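You operate a simulated robot arm through the tools that you are given. There is no shell and no other tool. Be economical: measure what you need, move in short steps, check, and stop when the job is done.

You are at the controls of a simulated robot arm. One attempt, no reset.

## Task
Click the white dial module into the test box and set it to step 3.
Fine: it goes beside the lamp module; click that one home too, it must light; switch on only after both clicks; leave the rest.

It is judged by the outcome, as a careful person would: the job done as asked, and still so three seconds after it is handed in. It fails if anything else is knocked over, pushed out of place, dropped, spilled or broken.

## Robot
A 7-joint arm with a two-finger parallel gripper, fixed in place. Base frame: the origin is at the foot of the arm, x ahead of it, y to its left, z up. Units: mm, degrees, N and s.
Its first joint turns from -115.0 to 115.0 degrees. Payload 3.91 kg.
The tool frame sits at the grasp point between the pads (the TCP): z along the fingers, y along the line on which they close. The tips reach 30 mm beyond it. The gripper opens to 110 mm. The fingers are 20 mm wide and 10 mm thick; the gripper's body (48 by 112 mm) begins 55 mm behind the TCP.
Orientation is told as [roll, pitch, yaw] about the base's x, y, z axes, in that order, counted from this pose: with the fingers straight down and closing along the base's y, the tool's x points along the base's -x, its y along +y and its z along -z.

## Interface
- The arm moves only by the tool step_arm. Its argument "targets" is a list of rows, each a list of 7 numbers: the shift along the tool's x, y, z in units of 40 mm (1.0 is 40 mm), then the turn, a rotation vector about the tool's x, y, z in units of 4 degrees (1.0 is 4 degrees), then the gripper command, from -1 (shut) to 1 (fully open), values between in proportion. In form: [[dx, dy, dz, ax, ay, az, gripper], ...]. A call has 1 to 8 rows; each row shifts and turns the commanded pose from where the row before left it, along the tool's axes as they then stand. A call with a number of a shift or a turn outside -1 to 1 is refused whole. Each row takes 0.2 s and may step no farther than 50 mm and 8.6 degrees from the row before; otherwise, or with a gripper value out of range, the whole call is refused. Where a pose cannot be reached the arm comes as near as it can. A force on the tool above 40 N (or 10 N above the force at the start of the call, whichever is more), or a blocked arm, ends the call early, and 0.2 s more pass. The fingers move at their own pace (about 153 mm/s each) and stop on an object; they squeeze with about 29 N. The grip force told is the motor's: it shows also when the fingers shut on nothing. Time passes only in rows, and 0.2 s behind the last, so rows that do not move let the fingers close. It gives the time, the measured TCP pose, the force on the tool (base axes), the opening and the grip force at its end, in the units of the frame above (readings bear some noise).
- Cameras (640 x 400 px; columns grow to the right, rows downward): "scene" is fixed at [401.8, -498.2, 1557.1]; the picture's right is [0.89, -0.45, 0.00], its down [-0.31, -0.61, -0.73] and it looks along [0.33, 0.65, -0.68] (base axes); focal length 214 px, centre (320, 200). "wrist" rides on the gripper at [-36, 0, -57] in the tool frame; the picture's right is [0.00, -1.00, 0.00], its down [0.97, 0.00, -0.24] and it looks along [0.24, 0.00, 0.97] (tool axes); focal length 218 px, centre (320, 200). There is no depth. A picture from a camera that has moved, and an enlarged one, comes with that camera's place and axes in the base frame and with its lens.
- capture(camera): a new picture of that camera. It takes no simulated time.
- slide_trunk(by): slides the trunk up (or, below 0, down) by that many mm; the arm rides with it, the base frame stays. It gives what a move gives, with no picture.
- zoom(camera, box): a new picture of the part [left, top, right, bottom] of that camera's present view, enlarged. It takes no simulated time.
- close_job(): hands the job in; it is judged then, once.

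Work in short steps. Places have to be worked out from the pictures, the camera data and where the tool is seen: move nearer, look again, correct. Check each grasp and each placing, and mend what went wrong. You have 120 turns and 84 pictures in all, those below and enlarged ones among them. Open the gripper and draw the arm clear of the work before you hand the job in, unless the task says otherwise; then end with one line.

The tools are called after "Request:" by a JSON object that holds its "method" and its "body". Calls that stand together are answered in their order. step_arm: Moves the arm, as the interface text tells. Its arguments: {"type":"object","properties":{"targets":{"type":"array"}},"required":["targets"]} The other tools are called the same way: slide_trunk (by) slides the trunk up or down; capture (camera) takes a picture; zoom (camera, box) takes an enlarged picture of a part of a camera's view; close_job () hands the job in.

At the start:

```text
t: 0.0
tcp_pos: [555.4, -39.9, 1358.4]
tool_rot: [-0.1, 0.0, 0.1]
contact_force: [1.2, -0.8, 0.0]
grip_width: 110.2
grip_force: 0.0
trunk travel left (down, up): [-850.0, 140.0]
```

scene: 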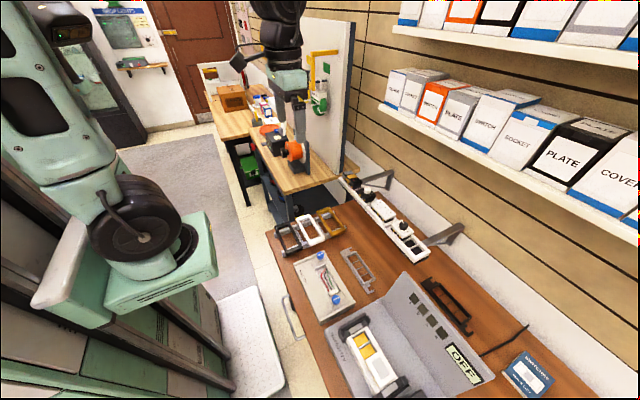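
wrist: 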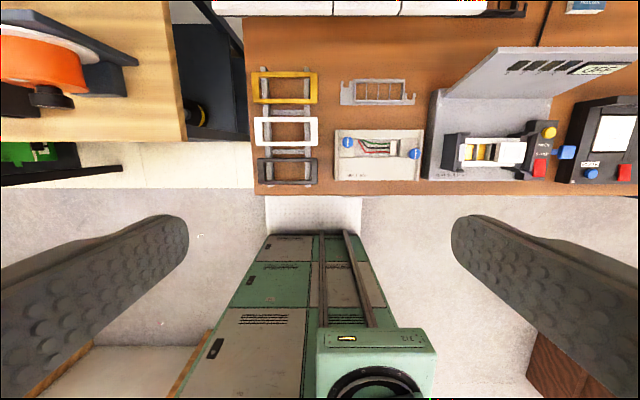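

I start by looking closer at the work surface with the scene and wrist cameras.

Request:
{"method": "zoom", "body": {"camera": "scene", "box": [260, 160, 580, 400]}}

Request:
{"method": "zoom", "body": {"camera": "wrist", "box": [400, 30, 640, 200]}}

Request:
{"method": "zoom", "body": {"camera": "wrist", "box": [200, 0, 440, 200]}}

```text
1.67 times, centred on (420, 280) of scene
camera zoom: at [401.8, -498.2, 1557.1], right [0.89, -0.45, 0.0], down [-0.31, -0.61, -0.73], along [0.33, 0.65, -0.68], focal length 358 px, centre (153, 67)
```

zoom: 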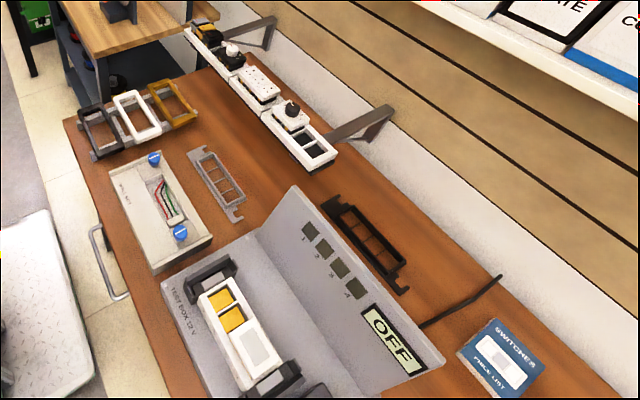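

```text
2.35 times, centred on (520, 115) of wrist
camera zoom: at [589.9, -39.8, 1415.0], right [0.0, -1.0, 0.0], down [-0.97, 0.0, 0.24], along [-0.24, 0.0, -0.97], focal length 514 px, centre (-151, 400)
```

zoom: 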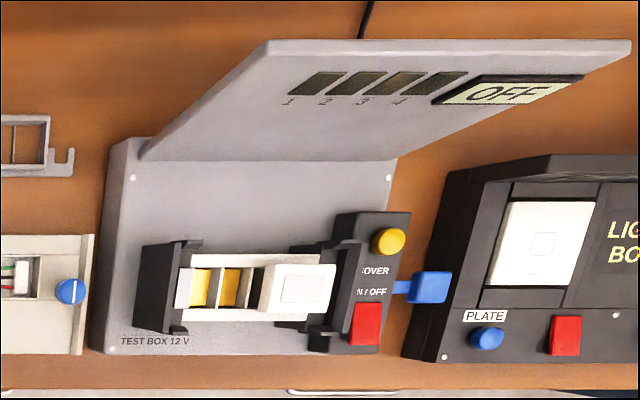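

```text
2.00 times, centred on (320, 100) of wrist
camera zoom: at [589.9, -39.8, 1415.0], right [0.0, -1.0, 0.0], down [-0.97, 0.0, 0.24], along [-0.24, 0.0, -0.97], focal length 436 px, centre (320, 400)
```

zoom: 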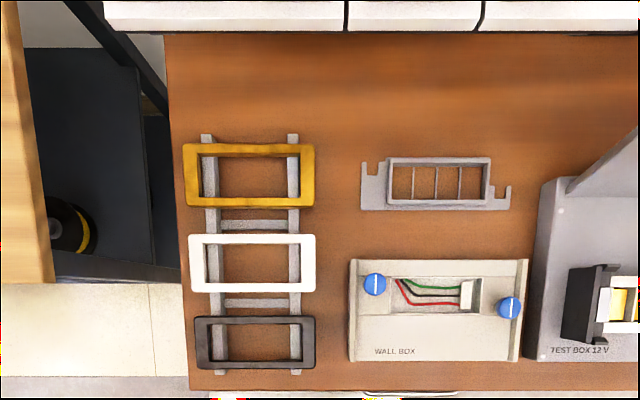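

The positions I get from the two cameras need a check, so I look at the gripper in the scene view. I also look at the rail with the modules.

Request:
{"method": "zoom", "body": {"camera": "scene", "box": [230, 40, 350, 160]}}

Request:
{"method": "zoom", "body": {"camera": "scene", "box": [320, 160, 460, 270]}}

Request:
{"method": "zoom", "body": {"camera": "scene", "box": [310, 270, 490, 400]}}

```text
3.33 times, centred on (290, 100) of scene
camera zoom: at [401.8, -498.2, 1557.1], right [0.89, -0.45, 0.0], down [-0.31, -0.61, -0.73], along [0.33, 0.65, -0.68], focal length 715 px, centre (420, 533)
```

zoom: 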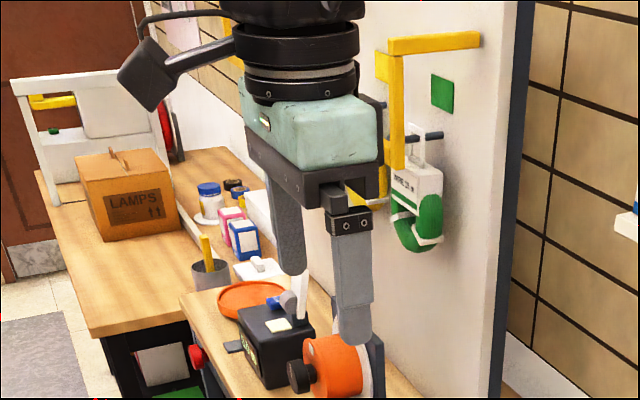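

```text
3.64 times, centred on (390, 215) of scene
camera zoom: at [401.8, -498.2, 1557.1], right [0.89, -0.45, 0.0], down [-0.31, -0.61, -0.73], along [0.33, 0.65, -0.68], focal length 780 px, centre (66, 146)
```

zoom: 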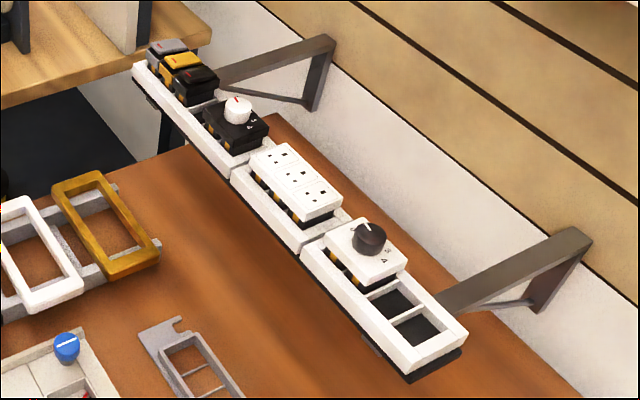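

```text
3.08 times, centred on (400, 335) of scene
camera zoom: at [401.8, -498.2, 1557.1], right [0.89, -0.45, 0.0], down [-0.31, -0.61, -0.73], along [0.33, 0.65, -0.68], focal length 660 px, centre (74, -215)
```

zoom: 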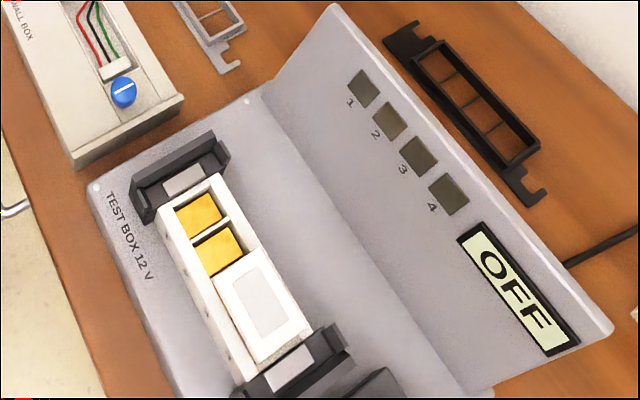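

The camera data fits the gripper's known place. I move forward and to the right at the same height for a better view of the rail and the box.

Request:
{"method": "step_arm", "body": {"targets": [[-0.5, -1, 0, 0, 0, 0, 1], [-0.5, -1, 0, 0, 0, 0, 1], [-0.5, -1, 0, 0, 0, 0, 1], [-0.5, -1, 0, 0, 0, 0, 1], [0, -1, 0, 0, 0, 0, 1]]}}

Request:
{"method": "capture", "body": {"camera": "wrist"}}

```text
t: 1.2
tcp_pos: [635.0, -238.9, 1358.2]
tool_rot: [0.0, 0.0, 0.2]
contact_force: [0.0, 0.2, -0.4]
grip_width: 110.0
grip_force: 0.1
trunk travel left (down, up): [-850.0, 140.0]
```

```text
75 pictures are left
camera wrist: at [670.5, -238.8, 1414.3], right [0.0, -1.0, 0.0], down [-0.97, 0.0, 0.24], along [-0.24, 0.0, -0.97], focal length 218 px, centre (320, 200)
```

wrist: 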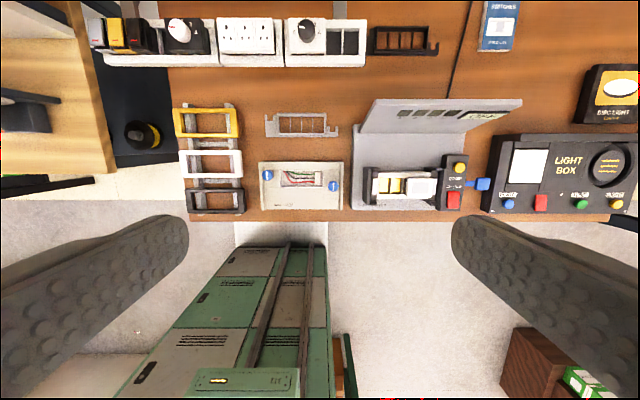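

Triangulated: white dial module's knob ≈ (846,-217,1014) on the rail; the test box frame ≈ (572,-449,883). I move over the test box and lower the trunk for a close look.

Request:
{"method": "step_arm", "body": {"targets": [[0.2, -1, 0, 0, 0, 0, 1], [0.2, -1, 0, 0, 0, 0, 1], [0.2, -1, 0, 0, 0, 0, 1], [0.2, -1, 0, 0, 0, 0, 1], [0.2, -1, 0, 0, 0, 0, 1]]}}

Request:
{"method": "slide_trunk", "body": {"by": -260}}

Request:
{"method": "capture", "body": {"camera": "wrist"}}

```text
t: 2.4
tcp_pos: [593.3, -439.7, 1359.7]
tool_rot: [0.0, 0.0, 0.1]
contact_force: [-0.3, -0.3, 0.2]
grip_width: 110.0
grip_force: 0.1
trunk travel left (down, up): [-850.0, 140.0]
```

```text
t: 5.1
tcp_pos: [592.9, -440.9, 1099.6]
tool_rot: [0.0, 0.0, -0.1]
contact_force: [0.6, -0.1, 0.3]
grip_width: 109.8
grip_force: 0.0
trunk travel left (down, up): [-590.0, 400.0]
```

```text
74 pictures are left
camera wrist: at [629.0, -440.3, 1155.5], right [0.0, -1.0, 0.0], down [-0.97, 0.0, 0.24], along [-0.24, 0.0, -0.97], focal length 218 px, centre (320, 200)
```

wrist: 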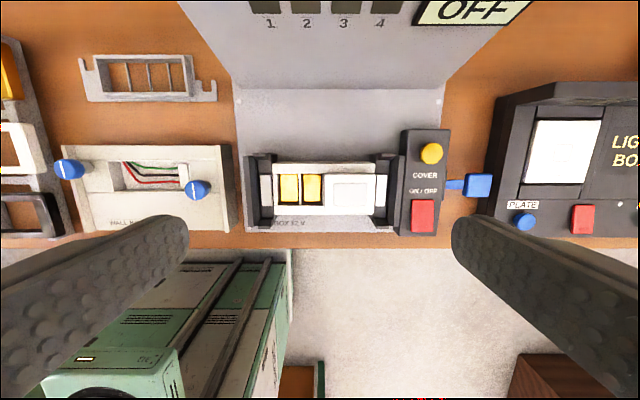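

Request:
{"method": "zoom", "body": {"camera": "wrist", "box": [235, 130, 455, 250]}}

```text
2.91 times, centred on (345, 190) of wrist
camera zoom: at [629.0, -440.3, 1155.5], right [0.0, -1.0, 0.0], down [-0.97, 0.0, 0.24], along [-0.24, 0.0, -0.97], focal length 635 px, centre (247, 229)
```

zoom: 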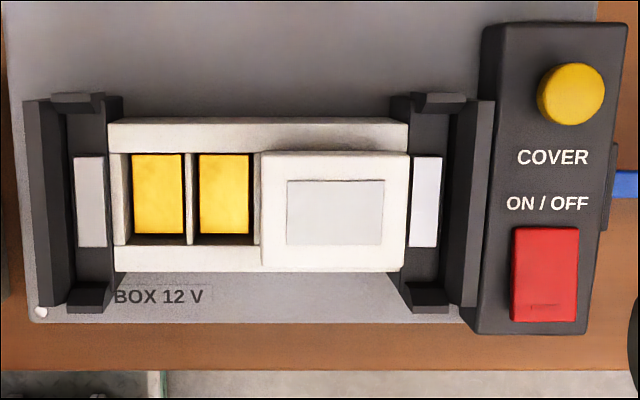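

The box has four slots: the two left ones (with the yellow bases) are empty, and the lamp module sits raised in the two right ones. The red switch is ON/OFF and the yellow one is COVER. Next I look at the white dial module on the rail.

Request:
{"method": "slide_trunk", "body": {"by": 95}}

Request:
{"method": "step_arm", "body": {"targets": [[-0.68, 0.95, 0, 0, 0, 0, 1], [-0.68, 0.95, 0, 0, 0, 0, 1], [-0.68, 0.95, 0, 0, 0, 0, 1], [-0.68, 0.95, 0, 0, 0, 0, 1], [-0.68, 0.95, 0, 0, 0, 0, 1], [-0.68, 0.95, 0, 0, 0, 0, 1]]}}

Request:
{"method": "capture", "body": {"camera": "wrist"}}

Request:
{"method": "capture", "body": {"camera": "scene"}}

```text
t: 6.4
tcp_pos: [593.3, -441.1, 1194.3]
tool_rot: [0.0, 0.1, 0.0]
contact_force: [0.9, -0.3, 0.3]
grip_width: 109.9
grip_force: 0.0
trunk travel left (down, up): [-685.0, 305.0]
```

```text
t: 7.8
tcp_pos: [755.1, -214.5, 1194.3]
tool_rot: [0.0, 0.0, 0.0]
contact_force: [0.3, 0.5, -0.5]
grip_width: 110.0
grip_force: 0.0
trunk travel left (down, up): [-685.0, 305.0]
```

```text
72 pictures are left
camera wrist: at [790.6, -214.4, 1250.6], right [0.0, -1.0, 0.0], down [-0.97, 0.0, 0.24], along [-0.24, 0.0, -0.97], focal length 218 px, centre (320, 200)
```

wrist: 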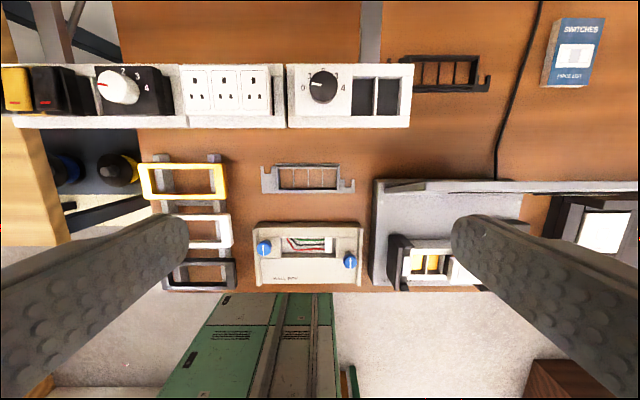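

```text
71 pictures are left
```

scene: 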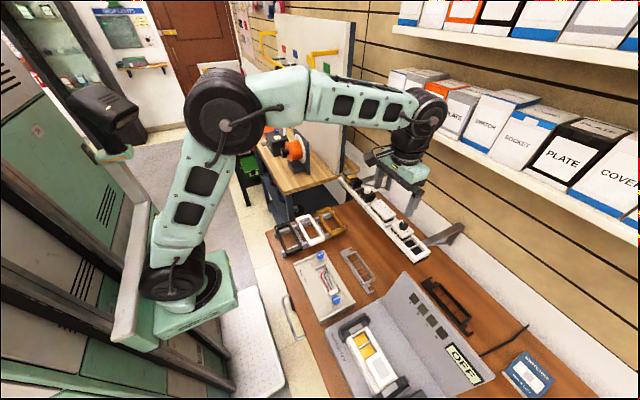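

Request:
{"method": "zoom", "body": {"camera": "wrist", "box": [170, 45, 430, 145]}}

Request:
{"method": "zoom", "body": {"camera": "scene", "box": [350, 190, 440, 265]}}

```text
2.46 times, centred on (300, 95) of wrist
camera zoom: at [790.6, -214.4, 1250.6], right [0.0, -1.0, 0.0], down [-0.97, 0.0, 0.24], along [-0.24, 0.0, -0.97], focal length 537 px, centre (369, 458)
```

zoom: 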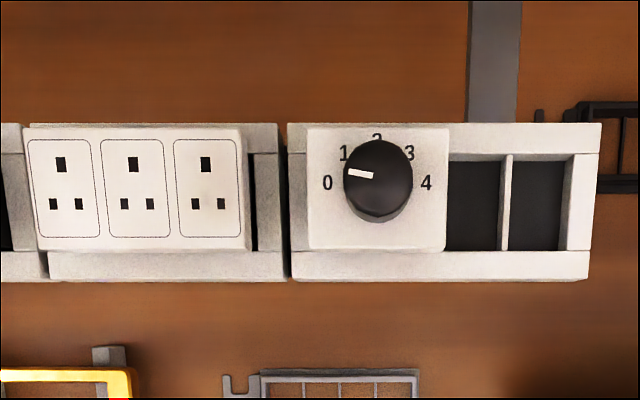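

```text
5.33 times, centred on (395, 228) of scene
camera zoom: at [401.8, -498.2, 1557.1], right [0.89, -0.45, 0.0], down [-0.31, -0.61, -0.73], along [0.33, 0.65, -0.68], focal length 1144 px, centre (-80, 53)
```

zoom: 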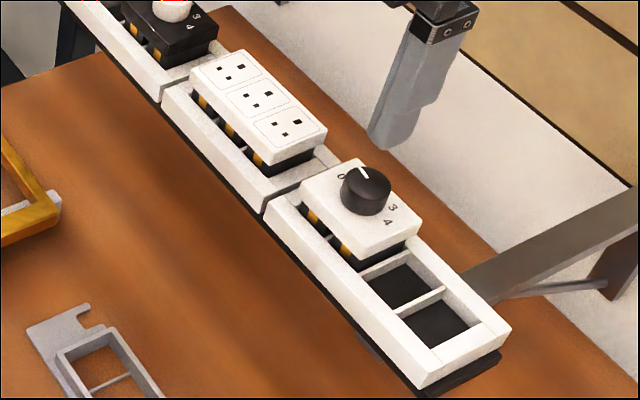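

The white dial module's cap is centred at ≈ (848,-218,1003), about 60×47 mm, with its pointer at 0 (0 left, 4 right, 45° per step). I'll grip it across its x faces, so I lower, then go forward while turning to yaw +90.

Request:
{"method": "slide_trunk", "body": {"by": -95}}

Request:
{"method": "step_arm", "body": {"targets": [[0, 0, 0, 0, 0, -1, 1], [0, 0, 0, 0, 0, -1, 1], [0, 0, 0, 0, 0, -1, 1], [0, 0, 0, 0, 0, -1, 1], [0, 0, 0, 0, 0, -1, 1], [0, 0, 0, 0, 0, -1, 1], [0, 0, 0, 0, 0, -1, 1], [0, 0, 0, 0, 0, -1, 1]]}}

Request:
{"method": "step_arm", "body": {"targets": [[0, 0, 0, 0, 0, -1, 1], [0, 0, 0, 0, 0, -1, 1], [0, 0, 0, 0, 0, -1, 1], [0, 0, 0, 0, 0, -1, 1], [0, 0, 0, 0, 0, -1, 1], [0, 0, 0, 0, 0, -1, 1], [0, 0, 0, 0, 0, -1, 1], [0, 0, 0, 0, 0, -1, 1]]}}

Request:
{"method": "step_arm", "body": {"targets": [[0, 0, 0, 0, 0, -1, 1], [0, 0, 0, 0, 0, -1, 1], [0, 0, 0, 0, 0, -1, 1], [0, 0, 0, 0, 0, -1, 1], [0, 0, 0, 0, 0, -1, 1], [0, 0, 0, 0, 0, -1, 1], [0, 0, 0, 0, 0, -0.5, 0.6]]}}

```text
t: 9.1
tcp_pos: [755.6, -214.1, 1099.0]
tool_rot: [0.0, -0.1, 0.0]
contact_force: [0.3, 0.2, 0.8]
grip_width: 110.1
grip_force: 0.0
trunk travel left (down, up): [-590.0, 400.0]
```

```text
t: 10.8
tcp_pos: [755.0, -215.4, 1098.3]
tool_rot: [0.0, 0.1, 32.1]
contact_force: [0.1, 0.0, -0.4]
grip_width: 110.1
grip_force: 0.1
trunk travel left (down, up): [-590.0, 400.0]
```

```text
t: 12.7
tcp_pos: [754.1, -214.4, 1099.6]
tool_rot: [0.0, 0.0, 64.1]
contact_force: [-0.3, 0.1, 0.6]
grip_width: 110.4
grip_force: 0.0
trunk travel left (down, up): [-590.0, 400.0]
```

```text
t: 14.2
tcp_pos: [755.2, -213.7, 1097.6]
tool_rot: [0.0, 0.0, 90.1]
contact_force: [-0.5, 0.5, -0.8]
grip_width: 87.7
grip_force: 0.1
trunk travel left (down, up): [-590.0, 400.0]
```

Yaw is 90, so tool x points along −y and tool y along −x. I advance to above the module and look.

Request:
{"method": "step_arm", "body": {"targets": [[0.04, -0.8, 0, 0, 0, 0, 0.6], [0.04, -0.8, 0, 0, 0, 0, 0.6], [0.03, -0.72, 0, 0, 0, 0, 0.6]]}}

Request:
{"method": "capture", "body": {"camera": "wrist"}}

Request:
{"method": "capture", "body": {"camera": "scene"}}

```text
t: 15.1
tcp_pos: [848.3, -219.5, 1100.2]
tool_rot: [0.0, 0.0, 90.0]
contact_force: [-0.9, 0.2, 0.3]
grip_width: 88.1
grip_force: 0.1
trunk travel left (down, up): [-590.0, 400.0]
```

```text
68 pictures are left
camera wrist: at [848.2, -183.5, 1157.2], right [1.0, 0.0, 0.0], down [0.0, -0.97, 0.24], along [0.0, -0.24, -0.97], focal length 218 px, centre (320, 200)
```

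wrist: 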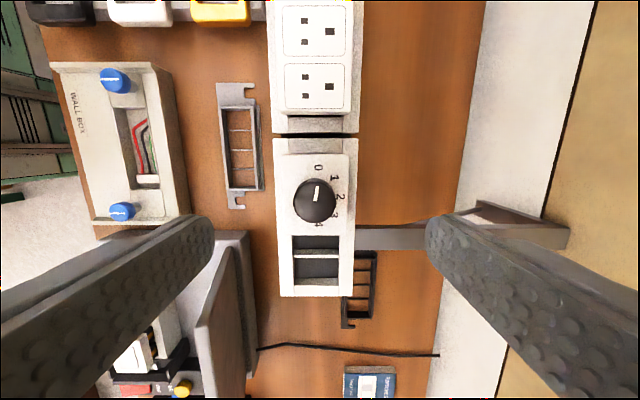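

```text
67 pictures are left
```

scene: 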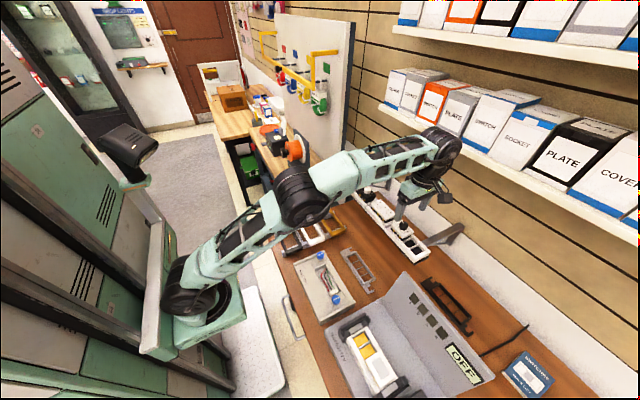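

The pose is reached. I zoom in to refine the alignment.

Request:
{"method": "zoom", "body": {"camera": "wrist", "box": [220, 110, 420, 310]}}

```text
2.00 times, centred on (320, 210) of wrist
camera zoom: at [848.2, -183.5, 1157.2], right [1.0, 0.0, 0.0], down [0.0, -0.97, 0.24], along [0.0, -0.24, -0.97], focal length 436 px, centre (320, 180)
```

zoom: 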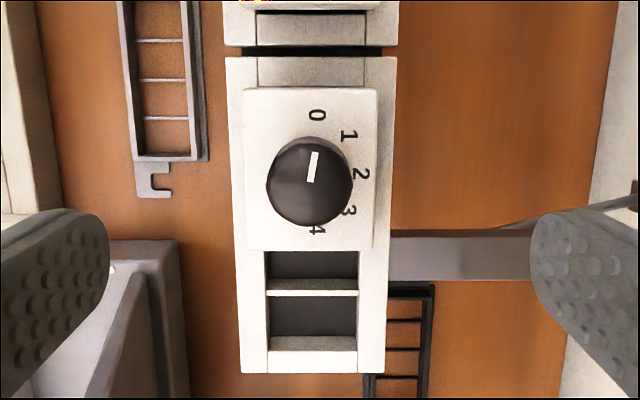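

The cap centre is at ≈ (845.5,-217), and the jaws are lined up with it. I centre and descend to TCP z ≈ 1012.

Request:
{"method": "step_arm", "body": {"targets": [[-0.06, 0.07, 0.7, 0, 0, 0, 0.6], [0, 0, 0.7, 0, 0, 0, 0.6], [0, 0, 0.5, 0, 0, 0, 0.6], [0, 0, 0.3, 0, 0, 0, 0.6]]}}

Request:
{"method": "capture", "body": {"camera": "wrist"}}

Request:
{"method": "zoom", "body": {"camera": "scene", "box": [350, 160, 470, 260]}}

```text
t: 16.1
tcp_pos: [844.3, -216.5, 1010.4]
tool_rot: [0.0, 0.0, 90.0]
contact_force: [-0.1, 0.1, 0.9]
grip_width: 88.3
grip_force: 0.1
trunk travel left (down, up): [-590.0, 400.0]
```

```text
65 pictures are left
camera wrist: at [844.3, -180.9, 1067.2], right [1.0, 0.0, 0.0], down [0.0, -0.97, 0.24], along [0.0, -0.24, -0.97], focal length 218 px, centre (320, 200)
```

wrist: 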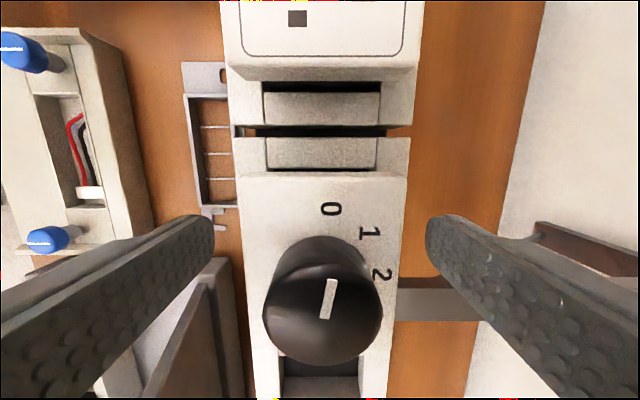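

```text
4.00 times, centred on (410, 210) of scene
camera zoom: at [401.8, -498.2, 1557.1], right [0.89, -0.45, 0.0], down [-0.31, -0.61, -0.73], along [0.33, 0.65, -0.68], focal length 858 px, centre (-40, 160)
```

zoom: 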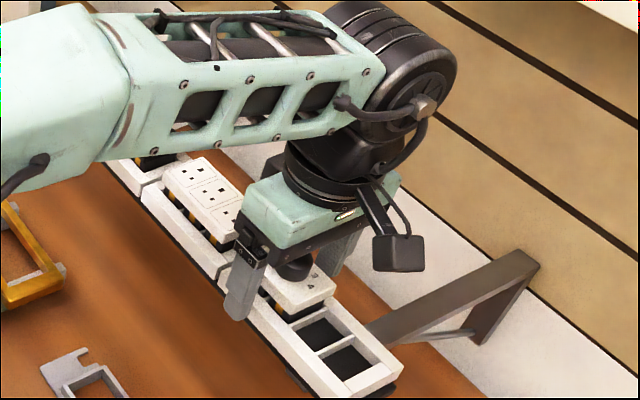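

The fingers straddle the cap at the right height. I close on it.

Request:
{"method": "step_arm", "body": {"targets": [[0, 0, 0, 0, 0, 0, 0], [0, 0, 0, 0, 0, 0, -0.4], [0, 0, 0, 0, 0, 0, -0.4]]}}

Request:
{"method": "capture", "body": {"camera": "wrist"}}

```text
t: 16.9
tcp_pos: [844.4, -216.7, 1010.7]
tool_rot: [0.0, 0.0, 90.0]
contact_force: [3.1, 0.3, -4.7]
grip_width: 65.7
grip_force: 45.3
trunk travel left (down, up): [-590.0, 400.0]
```

```text
63 pictures are left
camera wrist: at [844.8, -181.0, 1067.1], right [1.0, 0.0, 0.0], down [0.0, -0.97, 0.24], along [0.0, -0.24, -0.97], focal length 218 px, centre (320, 200)
```

wrist: 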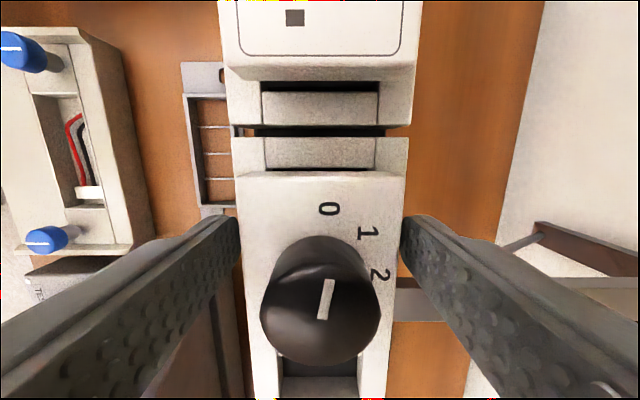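

The opening of 65.7 mm matches the tray rails rather than the cap (47 mm), so the tips are too low. I open, rise 9 mm and close again.

Request:
{"method": "step_arm", "body": {"targets": [[0, 0, 0, 0, 0, 0, 0.6], [0, 0, -0.22, 0, 0, 0, 0.6], [0, 0, 0, 0, 0, 0, 0.2], [0, 0, 0, 0, 0, 0, -0.4], [0, 0, 0, 0, 0, 0, -0.4]]}}

Request:
{"method": "capture", "body": {"camera": "wrist"}}

Request:
{"method": "zoom", "body": {"camera": "scene", "box": [370, 190, 450, 250]}}

```text
t: 18.1
tcp_pos: [845.0, -217.4, 1019.5]
tool_rot: [0.0, 0.0, 89.9]
contact_force: [0.0, 0.1, 0.3]
grip_width: 45.1
grip_force: 29.0
trunk travel left (down, up): [-590.0, 400.0]
```

```text
62 pictures are left
camera wrist: at [844.5, -180.9, 1076.1], right [1.0, 0.0, 0.0], down [0.0, -0.97, 0.24], along [0.0, -0.24, -0.97], focal length 218 px, centre (320, 200)
```

wrist: 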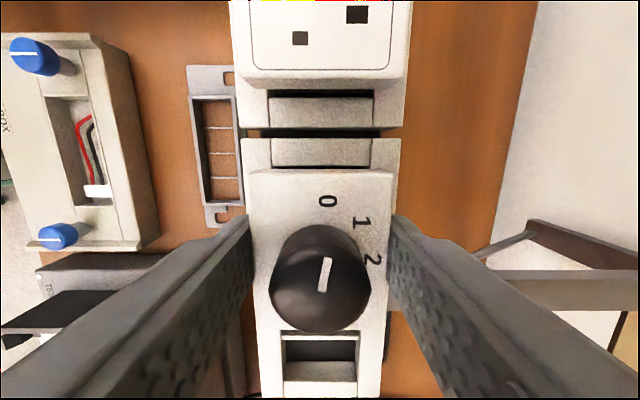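

```text
6.67 times, centred on (410, 220) of scene
camera zoom: at [401.8, -498.2, 1557.1], right [0.89, -0.45, 0.0], down [-0.31, -0.61, -0.73], along [0.33, 0.65, -0.68], focal length 1430 px, centre (-280, 67)
```

zoom: 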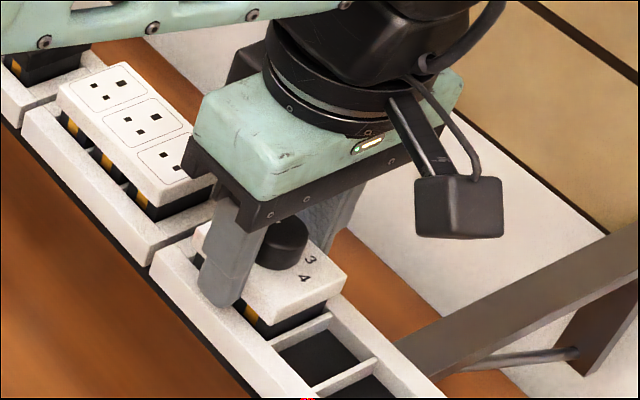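

The grip is now 45.1 mm, which is the cap. I lift gently.

Request:
{"method": "step_arm", "body": {"targets": [[0, 0, -0.15, 0, 0, 0, -0.4], [0, 0, -0.2, 0, 0, 0, -0.4], [0, 0, -0.3, 0, 0, 0, -0.4], [0, 0, -0.5, 0, 0, 0, -0.4], [0, 0, -0.5, 0, 0, 0, -0.4]]}}

Request:
{"method": "zoom", "body": {"camera": "scene", "box": [370, 170, 450, 250]}}

Request:
{"method": "capture", "body": {"camera": "wrist"}}

```text
t: 19.2
tcp_pos: [845.7, -217.0, 1086.9]
tool_rot: [0.0, 0.1, 90.1]
contact_force: [0.2, -0.1, -0.2]
grip_width: 45.0
grip_force: 29.1
trunk travel left (down, up): [-590.0, 400.0]
```

```text
5.00 times, centred on (410, 210) of scene
camera zoom: at [401.8, -498.2, 1557.1], right [0.89, -0.45, 0.0], down [-0.31, -0.61, -0.73], along [0.33, 0.65, -0.68], focal length 1072 px, centre (-130, 150)
```

zoom: 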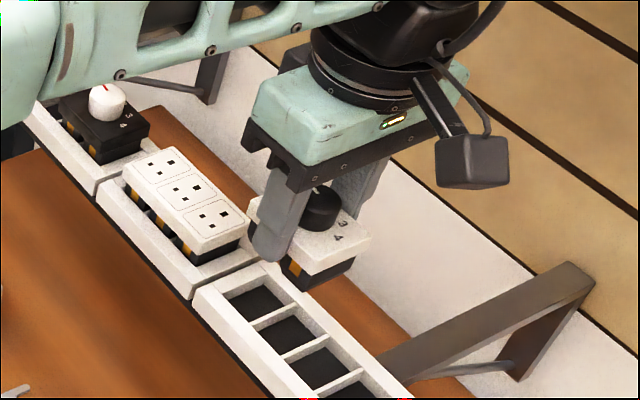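

```text
59 pictures are left
camera wrist: at [845.2, -179.8, 1142.3], right [1.0, 0.0, 0.0], down [0.0, -0.97, 0.24], along [0.0, -0.24, -0.97], focal length 218 px, centre (320, 200)
```

wrist: 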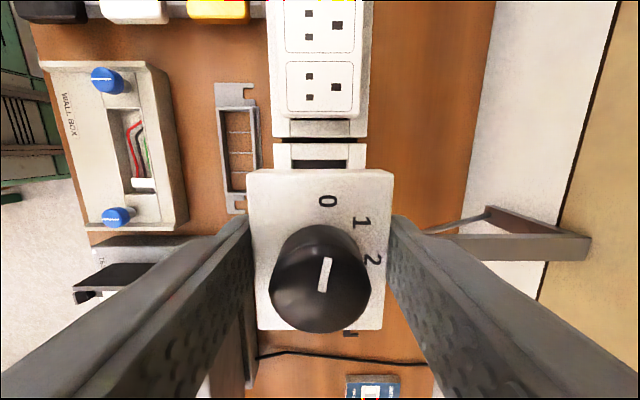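

The module is lifted free. Before placing it I take a high zoom of the test box, to triangulate the slots and the frame height.

Request:
{"method": "zoom", "body": {"camera": "scene", "box": [335, 310, 415, 395]}}

```text
4.71 times, centred on (375, 352) of scene
camera zoom: at [401.8, -498.2, 1557.1], right [0.89, -0.45, 0.0], down [-0.31, -0.61, -0.73], along [0.33, 0.65, -0.68], focal length 1009 px, centre (61, -518)
```

zoom: 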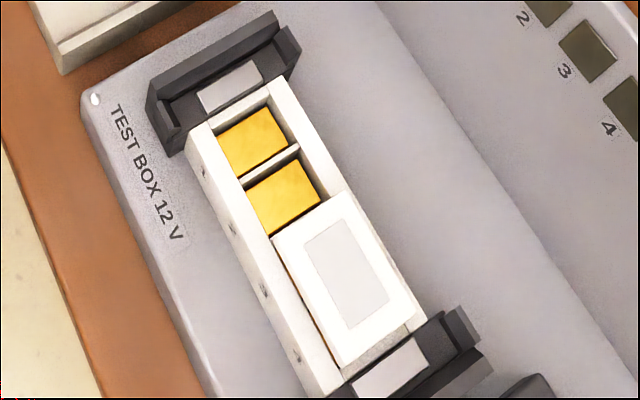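

Frame top z≈888, and the target module centre (partition between slots 1 and 2) is ≈ (575.3,-416.8); the lamp cap top is ≈906 with its left edge at y≈-446. Now I measure how the module sits in the jaws.

Request:
{"method": "zoom", "body": {"camera": "wrist", "box": [220, 150, 420, 350]}}

```text
2.00 times, centred on (320, 250) of wrist
camera zoom: at [845.2, -179.8, 1142.3], right [1.0, 0.0, 0.0], down [0.0, -0.97, 0.24], along [0.0, -0.24, -0.97], focal length 436 px, centre (320, 100)
```

zoom: 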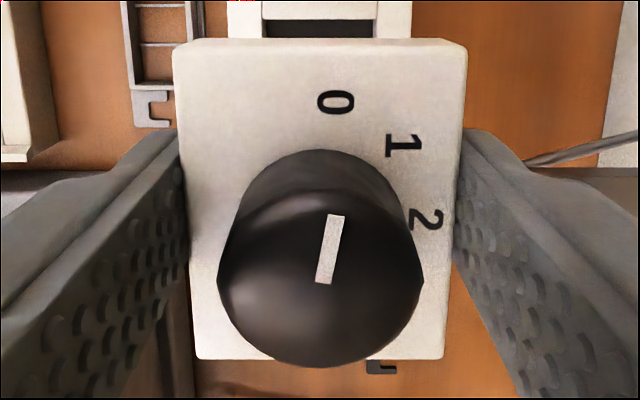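

The module is centred in the jaws within ~1 mm. I raise 20 mm to clear the lid (top ≈1010), then traverse to above the empty slots.

Request:
{"method": "step_arm", "body": {"targets": [[0, 0, -0.5, 0, 0, 0, -0.4], [0.625, 0.84, 0, 0, 0, 0, -0.4], [0.625, 0.84, 0, 0, 0, 0, -0.4], [0.625, 0.84, 0, 0, 0, 0, -0.4], [0.625, 0.84, 0, 0, 0, 0, -0.4], [0.625, 0.84, 0, 0, 0, 0, -0.4], [0.625, 0.84, 0, 0, 0, 0, -0.4], [0.625, 0.84, 0, 0, 0, 0, -0.4]]}}

Request:
{"method": "step_arm", "body": {"targets": [[0.625, 0.86, 0, 0, 0, 0, -0.4], [0, 0, 0, 0, 0, 0, -0.4]]}}

Request:
{"method": "capture", "body": {"camera": "wrist"}}

```text
t: 21.1
tcp_pos: [609.2, -391.3, 1107.4]
tool_rot: [0.1, -0.1, 90.1]
contact_force: [-0.1, -0.4, -0.7]
grip_width: 45.3
grip_force: 29.2
trunk travel left (down, up): [-590.0, 400.0]
```

```text
t: 21.6
tcp_pos: [574.3, -414.4, 1105.9]
tool_rot: [0.1, 0.0, 90.0]
contact_force: [-0.1, 0.6, -0.6]
grip_width: 45.1
grip_force: 28.8
trunk travel left (down, up): [-590.0, 400.0]
```

```text
56 pictures are left
camera wrist: at [574.0, -378.9, 1162.8], right [1.0, 0.0, 0.0], down [0.0, -0.97, 0.24], along [0.0, -0.24, -0.97], focal length 218 px, centre (320, 200)
```

wrist: 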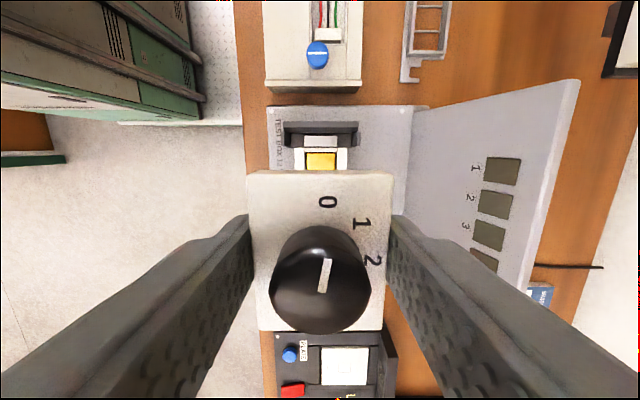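

Slots appear right under the module. I descend to TCP z≈960 and check the alignment.

Request:
{"method": "step_arm", "body": {"targets": [[0, 0, 0.9, 0, 0, 0, -0.4], [0, 0, 0.9, 0, 0, 0, -0.4], [0, 0, 0.9, 0, 0, 0, -0.4], [0, 0, 0.9, 0, 0, 0, -0.4], [0, 0, 0, 0, 0, 0, -0.4]]}}

Request:
{"method": "capture", "body": {"camera": "wrist"}}

Request:
{"method": "zoom", "body": {"camera": "scene", "box": [335, 310, 415, 395]}}

```text
t: 22.9
tcp_pos: [575.4, -415.0, 961.0]
tool_rot: [0.0, 0.0, 89.9]
contact_force: [-0.5, 0.3, -0.7]
grip_width: 45.2
grip_force: 28.7
trunk travel left (down, up): [-590.0, 400.0]
```

```text
55 pictures are left
camera wrist: at [575.0, -378.5, 1017.6], right [1.0, 0.0, 0.0], down [0.0, -0.97, 0.24], along [0.0, -0.24, -0.97], focal length 218 px, centre (320, 200)
```

wrist: 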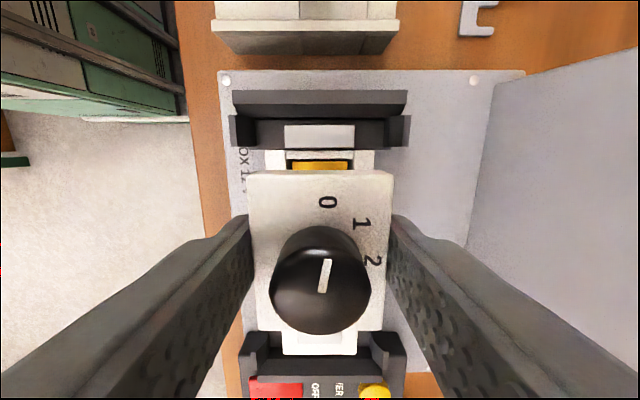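

```text
4.71 times, centred on (375, 352) of scene
camera zoom: at [401.8, -498.2, 1557.1], right [0.89, -0.45, 0.0], down [-0.31, -0.61, -0.73], along [0.33, 0.65, -0.68], focal length 1009 px, centre (61, -518)
```

zoom: 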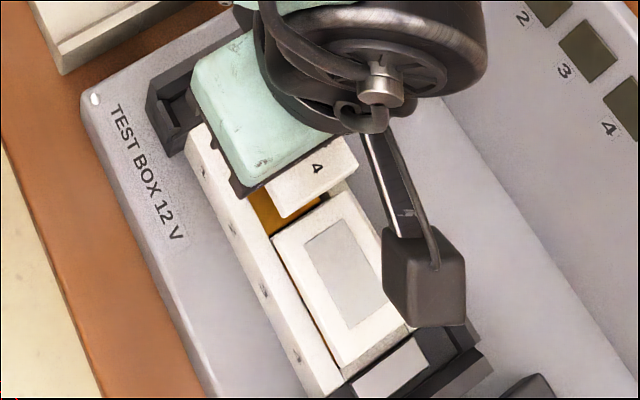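

Request:
{"method": "zoom", "body": {"camera": "wrist", "box": [240, 110, 400, 210]}}

```text
4.00 times, centred on (320, 160) of wrist
camera zoom: at [575.0, -378.5, 1017.6], right [1.0, 0.0, 0.0], down [0.0, -0.97, 0.24], along [0.0, -0.24, -0.97], focal length 873 px, centre (320, 360)
```

zoom: 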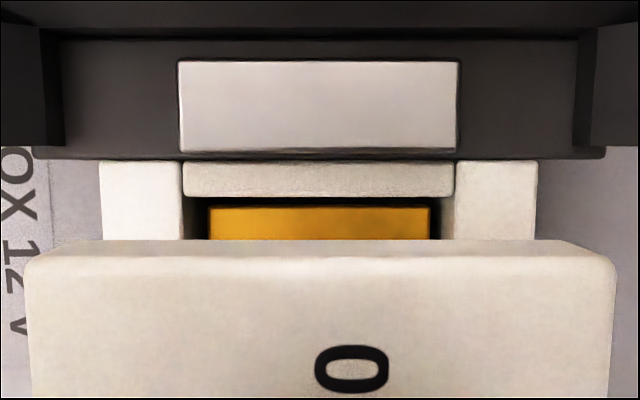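

In x the module is centred on the frame; in y it should shift about −1.3 mm. I correct and descend to ≈935 in small steps.

Request:
{"method": "step_arm", "body": {"targets": [[0.033, 0, 0.15, 0, 0, 0, -0.4], [0, 0, 0.2, 0, 0, 0, -0.4], [0, 0, 0.2, 0, 0, 0, -0.4], [0, 0, 0, 0, 0, 0, -0.4]]}}

Request:
{"method": "zoom", "body": {"camera": "wrist", "box": [240, 110, 400, 210]}}

Request:
{"method": "zoom", "body": {"camera": "scene", "box": [345, 325, 405, 385]}}

```text
t: 23.9
tcp_pos: [574.6, -414.8, 939.6]
tool_rot: [-0.1, 0.1, 90.1]
contact_force: [0.2, 0.3, -1.3]
grip_width: 45.2
grip_force: 29.1
trunk travel left (down, up): [-590.0, 400.0]
```

```text
4.00 times, centred on (320, 160) of wrist
camera zoom: at [575.2, -380.2, 995.9], right [1.0, 0.0, 0.0], down [0.0, -0.97, 0.24], along [0.0, -0.24, -0.97], focal length 873 px, centre (320, 360)
```

zoom: 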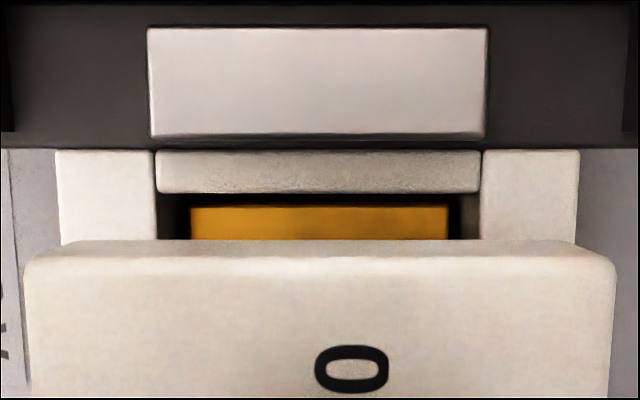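

```text
6.67 times, centred on (375, 355) of scene
camera zoom: at [401.8, -498.2, 1557.1], right [0.89, -0.45, 0.0], down [-0.31, -0.61, -0.73], along [0.33, 0.65, -0.68], focal length 1430 px, centre (-47, -833)
```

zoom: 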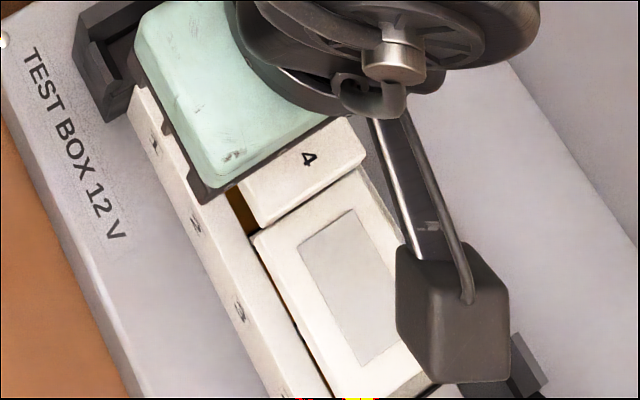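

Alignment looks within about 1 mm both ways. I continue down in small steps, watching the force.

Request:
{"method": "step_arm", "body": {"targets": [[0, 0, 0.1, 0, 0, 0, -0.4], [0, 0, 0.1, 0, 0, 0, -0.4], [0, 0, 0.1, 0, 0, 0, -0.4], [0, 0, 0, 0, 0, 0, -0.4]]}}

Request:
{"method": "capture", "body": {"camera": "wrist"}}

```text
t: 24.9
tcp_pos: [576.7, -417.0, 928.0]
tool_rot: [0.0, 0.0, 90.0]
contact_force: [1.5, 1.2, 3.1]
grip_width: 45.0
grip_force: 29.2
trunk travel left (down, up): [-590.0, 400.0]
```

```text
50 pictures are left
camera wrist: at [575.4, -380.4, 983.9], right [1.0, 0.0, 0.0], down [0.0, -0.97, 0.24], along [0.0, -0.24, -0.97], focal length 218 px, centre (320, 200)
```

wrist: 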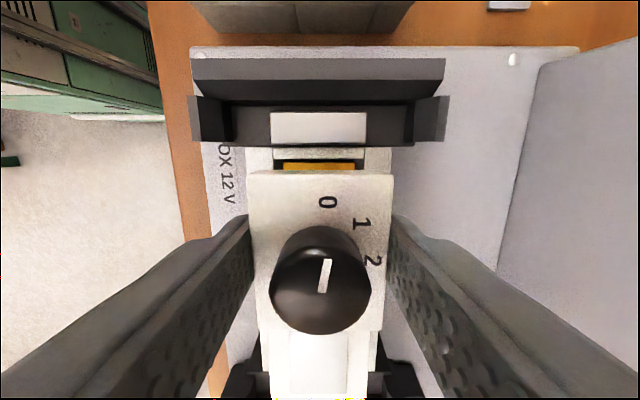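

Only a slight force so far; I go a little further down.

Request:
{"method": "step_arm", "body": {"targets": [[0, 0, 0.05, 0, 0, 0, -0.4], [0, 0, 0.05, 0, 0, 0, -0.4], [0, 0, 0, 0, 0, 0, -0.4]]}}

Request:
{"method": "zoom", "body": {"camera": "scene", "box": [345, 325, 405, 385]}}

Request:
{"method": "zoom", "body": {"camera": "wrist", "box": [240, 110, 400, 210]}}

```text
t: 25.6
tcp_pos: [576.2, -417.0, 925.2]
tool_rot: [0.0, 0.0, 90.0]
contact_force: [-1.0, 8.7, 9.0]
grip_width: 44.9
grip_force: 28.9
trunk travel left (down, up): [-590.0, 400.0]
```

```text
6.67 times, centred on (375, 355) of scene
camera zoom: at [401.8, -498.2, 1557.1], right [0.89, -0.45, 0.0], down [-0.31, -0.61, -0.73], along [0.33, 0.65, -0.68], focal length 1430 px, centre (-47, -833)
```

zoom: 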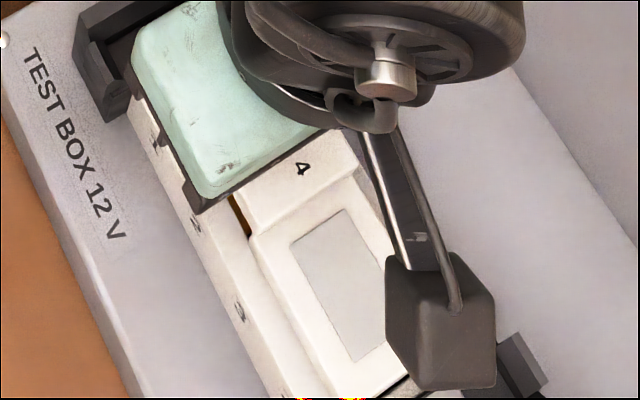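

```text
4.00 times, centred on (320, 160) of wrist
camera zoom: at [575.5, -380.0, 980.5], right [1.0, 0.0, 0.0], down [0.0, -0.97, 0.24], along [0.0, -0.24, -0.97], focal length 873 px, centre (320, 360)
```

zoom: 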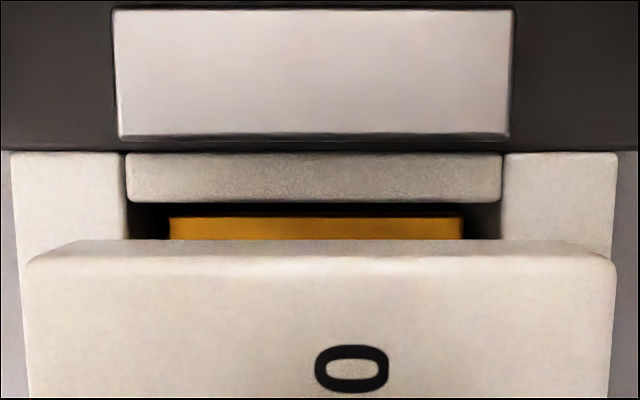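

There is a +y push of 8.7 N, so the module is slightly too far to −y. I raise, shift +1 mm in y, and try again.

Request:
{"method": "step_arm", "body": {"targets": [[0, 0, -0.12, 0, 0, 0, -0.4], [-0.028, 0, 0, 0, 0, 0, -0.4], [0, 0, 0.06, 0, 0, 0, -0.4], [0, 0, 0.06, 0, 0, 0, -0.4], [0, 0, 0, 0, 0, 0, -0.4]]}}

```text
t: 26.9
tcp_pos: [574.7, -416.0, 923.2]
tool_rot: [0.0, -0.1, 90.1]
contact_force: [-0.5, 4.4, 6.1]
grip_width: 44.8
grip_force: 28.8
trunk travel left (down, up): [-590.0, 400.0]
```

Request:
{"method": "step_arm", "body": {"targets": [[0, 0, -0.12, 0, 0, 0, -0.4], [-0.025, 0, 0, 0, 0, 0, -0.4], [0, 0, 0.06, 0, 0, 0, -0.4], [0, 0, 0.06, 0, 0, 0, -0.4], [0, 0, 0, 0, 0, 0, -0.4]]}}

Request:
{"method": "zoom", "body": {"camera": "scene", "box": [345, 325, 405, 385]}}

```text
t: 28.1
tcp_pos: [576.7, -415.7, 924.1]
tool_rot: [-0.1, 0.0, 90.0]
contact_force: [0.9, 3.2, 4.3]
grip_width: 45.1
grip_force: 29.1
trunk travel left (down, up): [-590.0, 400.0]
```

```text
6.67 times, centred on (375, 355) of scene
camera zoom: at [401.8, -498.2, 1557.1], right [0.89, -0.45, 0.0], down [-0.31, -0.61, -0.73], along [0.33, 0.65, -0.68], focal length 1430 px, centre (-47, -833)
```

zoom: 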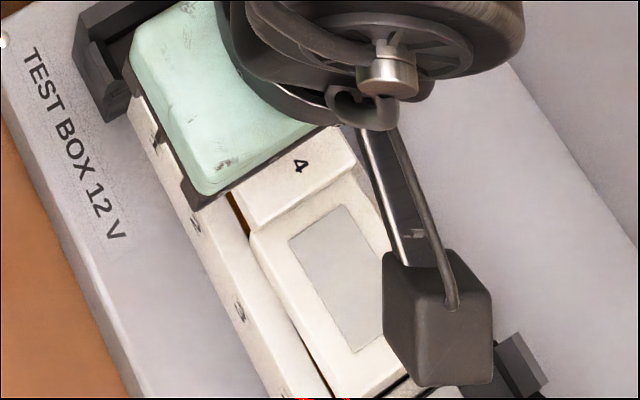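

Force is smaller. I press down a few more mm to see whether it seats.

Request:
{"method": "step_arm", "body": {"targets": [[-0.015, 0, 0.06, 0, 0, 0, -0.4], [0, 0, 0.06, 0, 0, 0, -0.4], [0, 0, 0, 0, 0, 0, -0.4]]}}

Request:
{"method": "zoom", "body": {"camera": "wrist", "box": [240, 110, 400, 210]}}

```text
t: 28.9
tcp_pos: [575.7, -414.3, 919.8]
tool_rot: [-0.1, 0.1, 90.0]
contact_force: [2.0, 4.0, 17.0]
grip_width: 45.1
grip_force: 28.9
trunk travel left (down, up): [-590.0, 400.0]
```

```text
4.00 times, centred on (320, 160) of wrist
camera zoom: at [575.4, -378.2, 976.3], right [1.0, 0.0, 0.0], down [0.0, -0.97, 0.24], along [0.0, -0.24, -0.97], focal length 873 px, centre (320, 360)
```

zoom: 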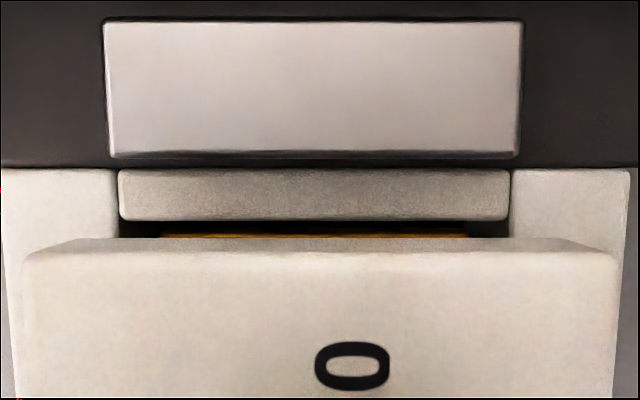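

The z force rose to 17 N at TCP ≈920, which is the parked height, with tips ≈890 just above the frame top. I release, retreat straight up and look.

Request:
{"method": "step_arm", "body": {"targets": [[0, 0, -0.05, 0, 0, 0, -0.4], [0, 0, 0, 0, 0, 0, 0.1], [0, 0, 0, 0, 0, 0, 0.1], [0, 0, -0.5, 0, 0, 0, 0.1], [0, 0, -0.8, 0, 0, 0, 0.1], [0, 0, -0.8, 0, 0, 0, 0.1]]}}

Request:
{"method": "capture", "body": {"camera": "wrist"}}

Request:
{"method": "zoom", "body": {"camera": "wrist", "box": [240, 130, 400, 330]}}

```text
t: 30.2
tcp_pos: [573.4, -414.3, 1002.7]
tool_rot: [0.0, 0.1, 90.0]
contact_force: [0.3, -1.0, 0.5]
grip_width: 60.8
grip_force: 0.1
trunk travel left (down, up): [-590.0, 400.0]
```

```text
45 pictures are left
camera wrist: at [574.1, -377.6, 1060.3], right [1.0, 0.0, 0.0], down [0.0, -0.97, 0.24], along [0.0, -0.24, -0.97], focal length 218 px, centre (320, 200)
```

wrist: 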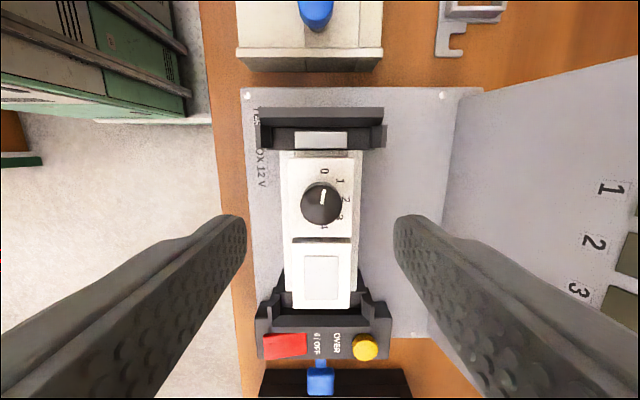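

```text
2.00 times, centred on (320, 230) of wrist
camera zoom: at [574.1, -377.6, 1060.3], right [1.0, 0.0, 0.0], down [0.0, -0.97, 0.24], along [0.0, -0.24, -0.97], focal length 436 px, centre (320, 140)
```

zoom: 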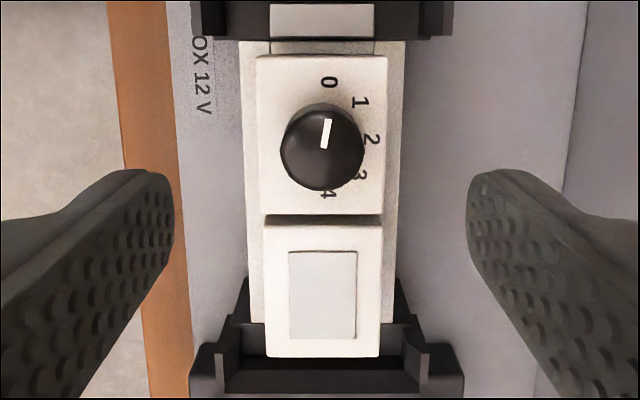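

The dial module is standing in its slots. I check both modules from the scene camera.

Request:
{"method": "zoom", "body": {"camera": "scene", "box": [335, 310, 415, 395]}}

```text
4.71 times, centred on (375, 352) of scene
camera zoom: at [401.8, -498.2, 1557.1], right [0.89, -0.45, 0.0], down [-0.31, -0.61, -0.73], along [0.33, 0.65, -0.68], focal length 1009 px, centre (61, -518)
```

zoom: 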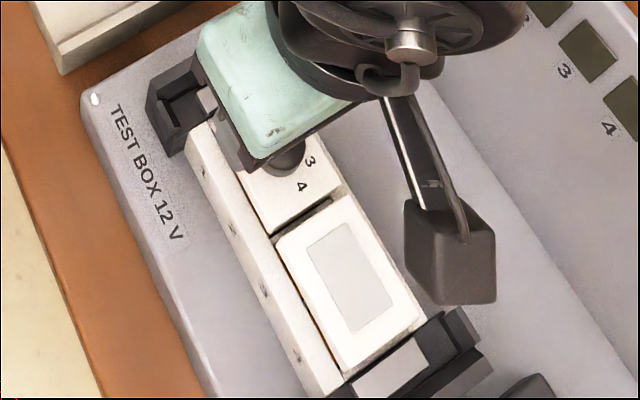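

The dial is parked beside the lamp with a small gap. Next I press the lamp home: close the fingers, move over the lamp (≈575,-477) and come down to just above it.

Request:
{"method": "step_arm", "body": {"targets": [[0.79, 0, 0, 0, 0, 0, -1], [0.78, 0, 0, 0, 0, 0, -1], [0, 0, 0.5, 0, 0, 0, -1], [0, 0, 0.45, 0, 0, 0, -1], [0, 0, 0, 0, 0, 0, -1]]}}

Request:
{"method": "capture", "body": {"camera": "wrist"}}

Request:
{"method": "zoom", "body": {"camera": "scene", "box": [335, 310, 415, 395]}}

```text
t: 31.4
tcp_pos: [575.4, -477.3, 966.4]
tool_rot: [0.0, -0.1, 90.0]
contact_force: [-0.7, -0.5, 0.1]
grip_width: 0.0
grip_force: 28.5
trunk travel left (down, up): [-590.0, 400.0]
```

```text
42 pictures are left
camera wrist: at [574.6, -441.4, 1023.1], right [1.0, 0.0, 0.0], down [0.0, -0.97, 0.24], along [0.0, -0.24, -0.97], focal length 218 px, centre (320, 200)
```

wrist: 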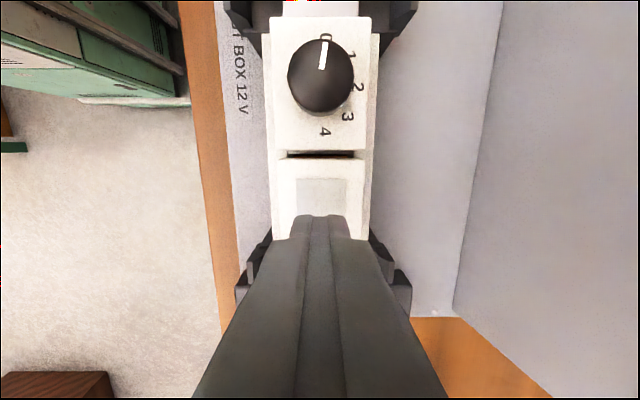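

```text
4.71 times, centred on (375, 352) of scene
camera zoom: at [401.8, -498.2, 1557.1], right [0.89, -0.45, 0.0], down [-0.31, -0.61, -0.73], along [0.33, 0.65, -0.68], focal length 1009 px, centre (61, -518)
```

zoom: 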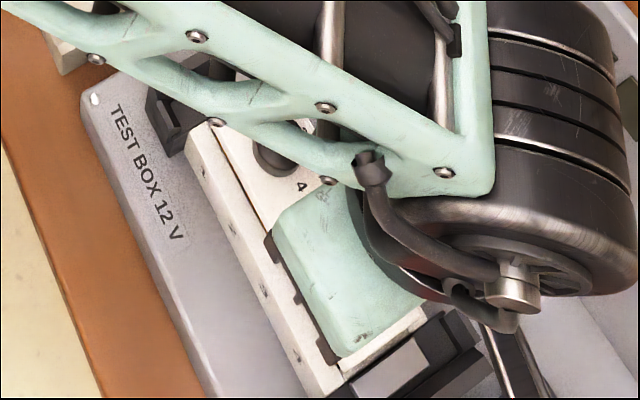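

Fingers are over the lamp. I press down in small steps and watch the force for the click.

Request:
{"method": "step_arm", "body": {"targets": [[0, 0, 0.3, 0, 0, 0, -1], [0, 0, 0.25, 0, 0, 0, -1], [0, 0, 0.1, 0, 0, 0, -1], [0, 0, 0.1, 0, 0, 0, -1], [0, 0, 0, 0, 0, 0, -1]]}}

Request:
{"method": "step_arm", "body": {"targets": [[0, 0, 0.1, 0, 0, 0, -1], [0, 0, 0.1, 0, 0, 0, -1], [0, 0, 0, 0, 0, 0, -1]]}}

```text
t: 32.6
tcp_pos: [573.7, -476.8, 936.8]
tool_rot: [0.0, 0.1, 90.0]
contact_force: [0.9, 0.8, 3.5]
grip_width: 0.0
grip_force: 29.5
trunk travel left (down, up): [-590.0, 400.0]
```

```text
t: 33.5
tcp_pos: [574.4, -476.8, 929.0]
tool_rot: [0.0, 0.1, 90.0]
contact_force: [-1.6, 0.1, 9.4]
grip_width: 0.2
grip_force: 28.5
trunk travel left (down, up): [-590.0, 400.0]
```

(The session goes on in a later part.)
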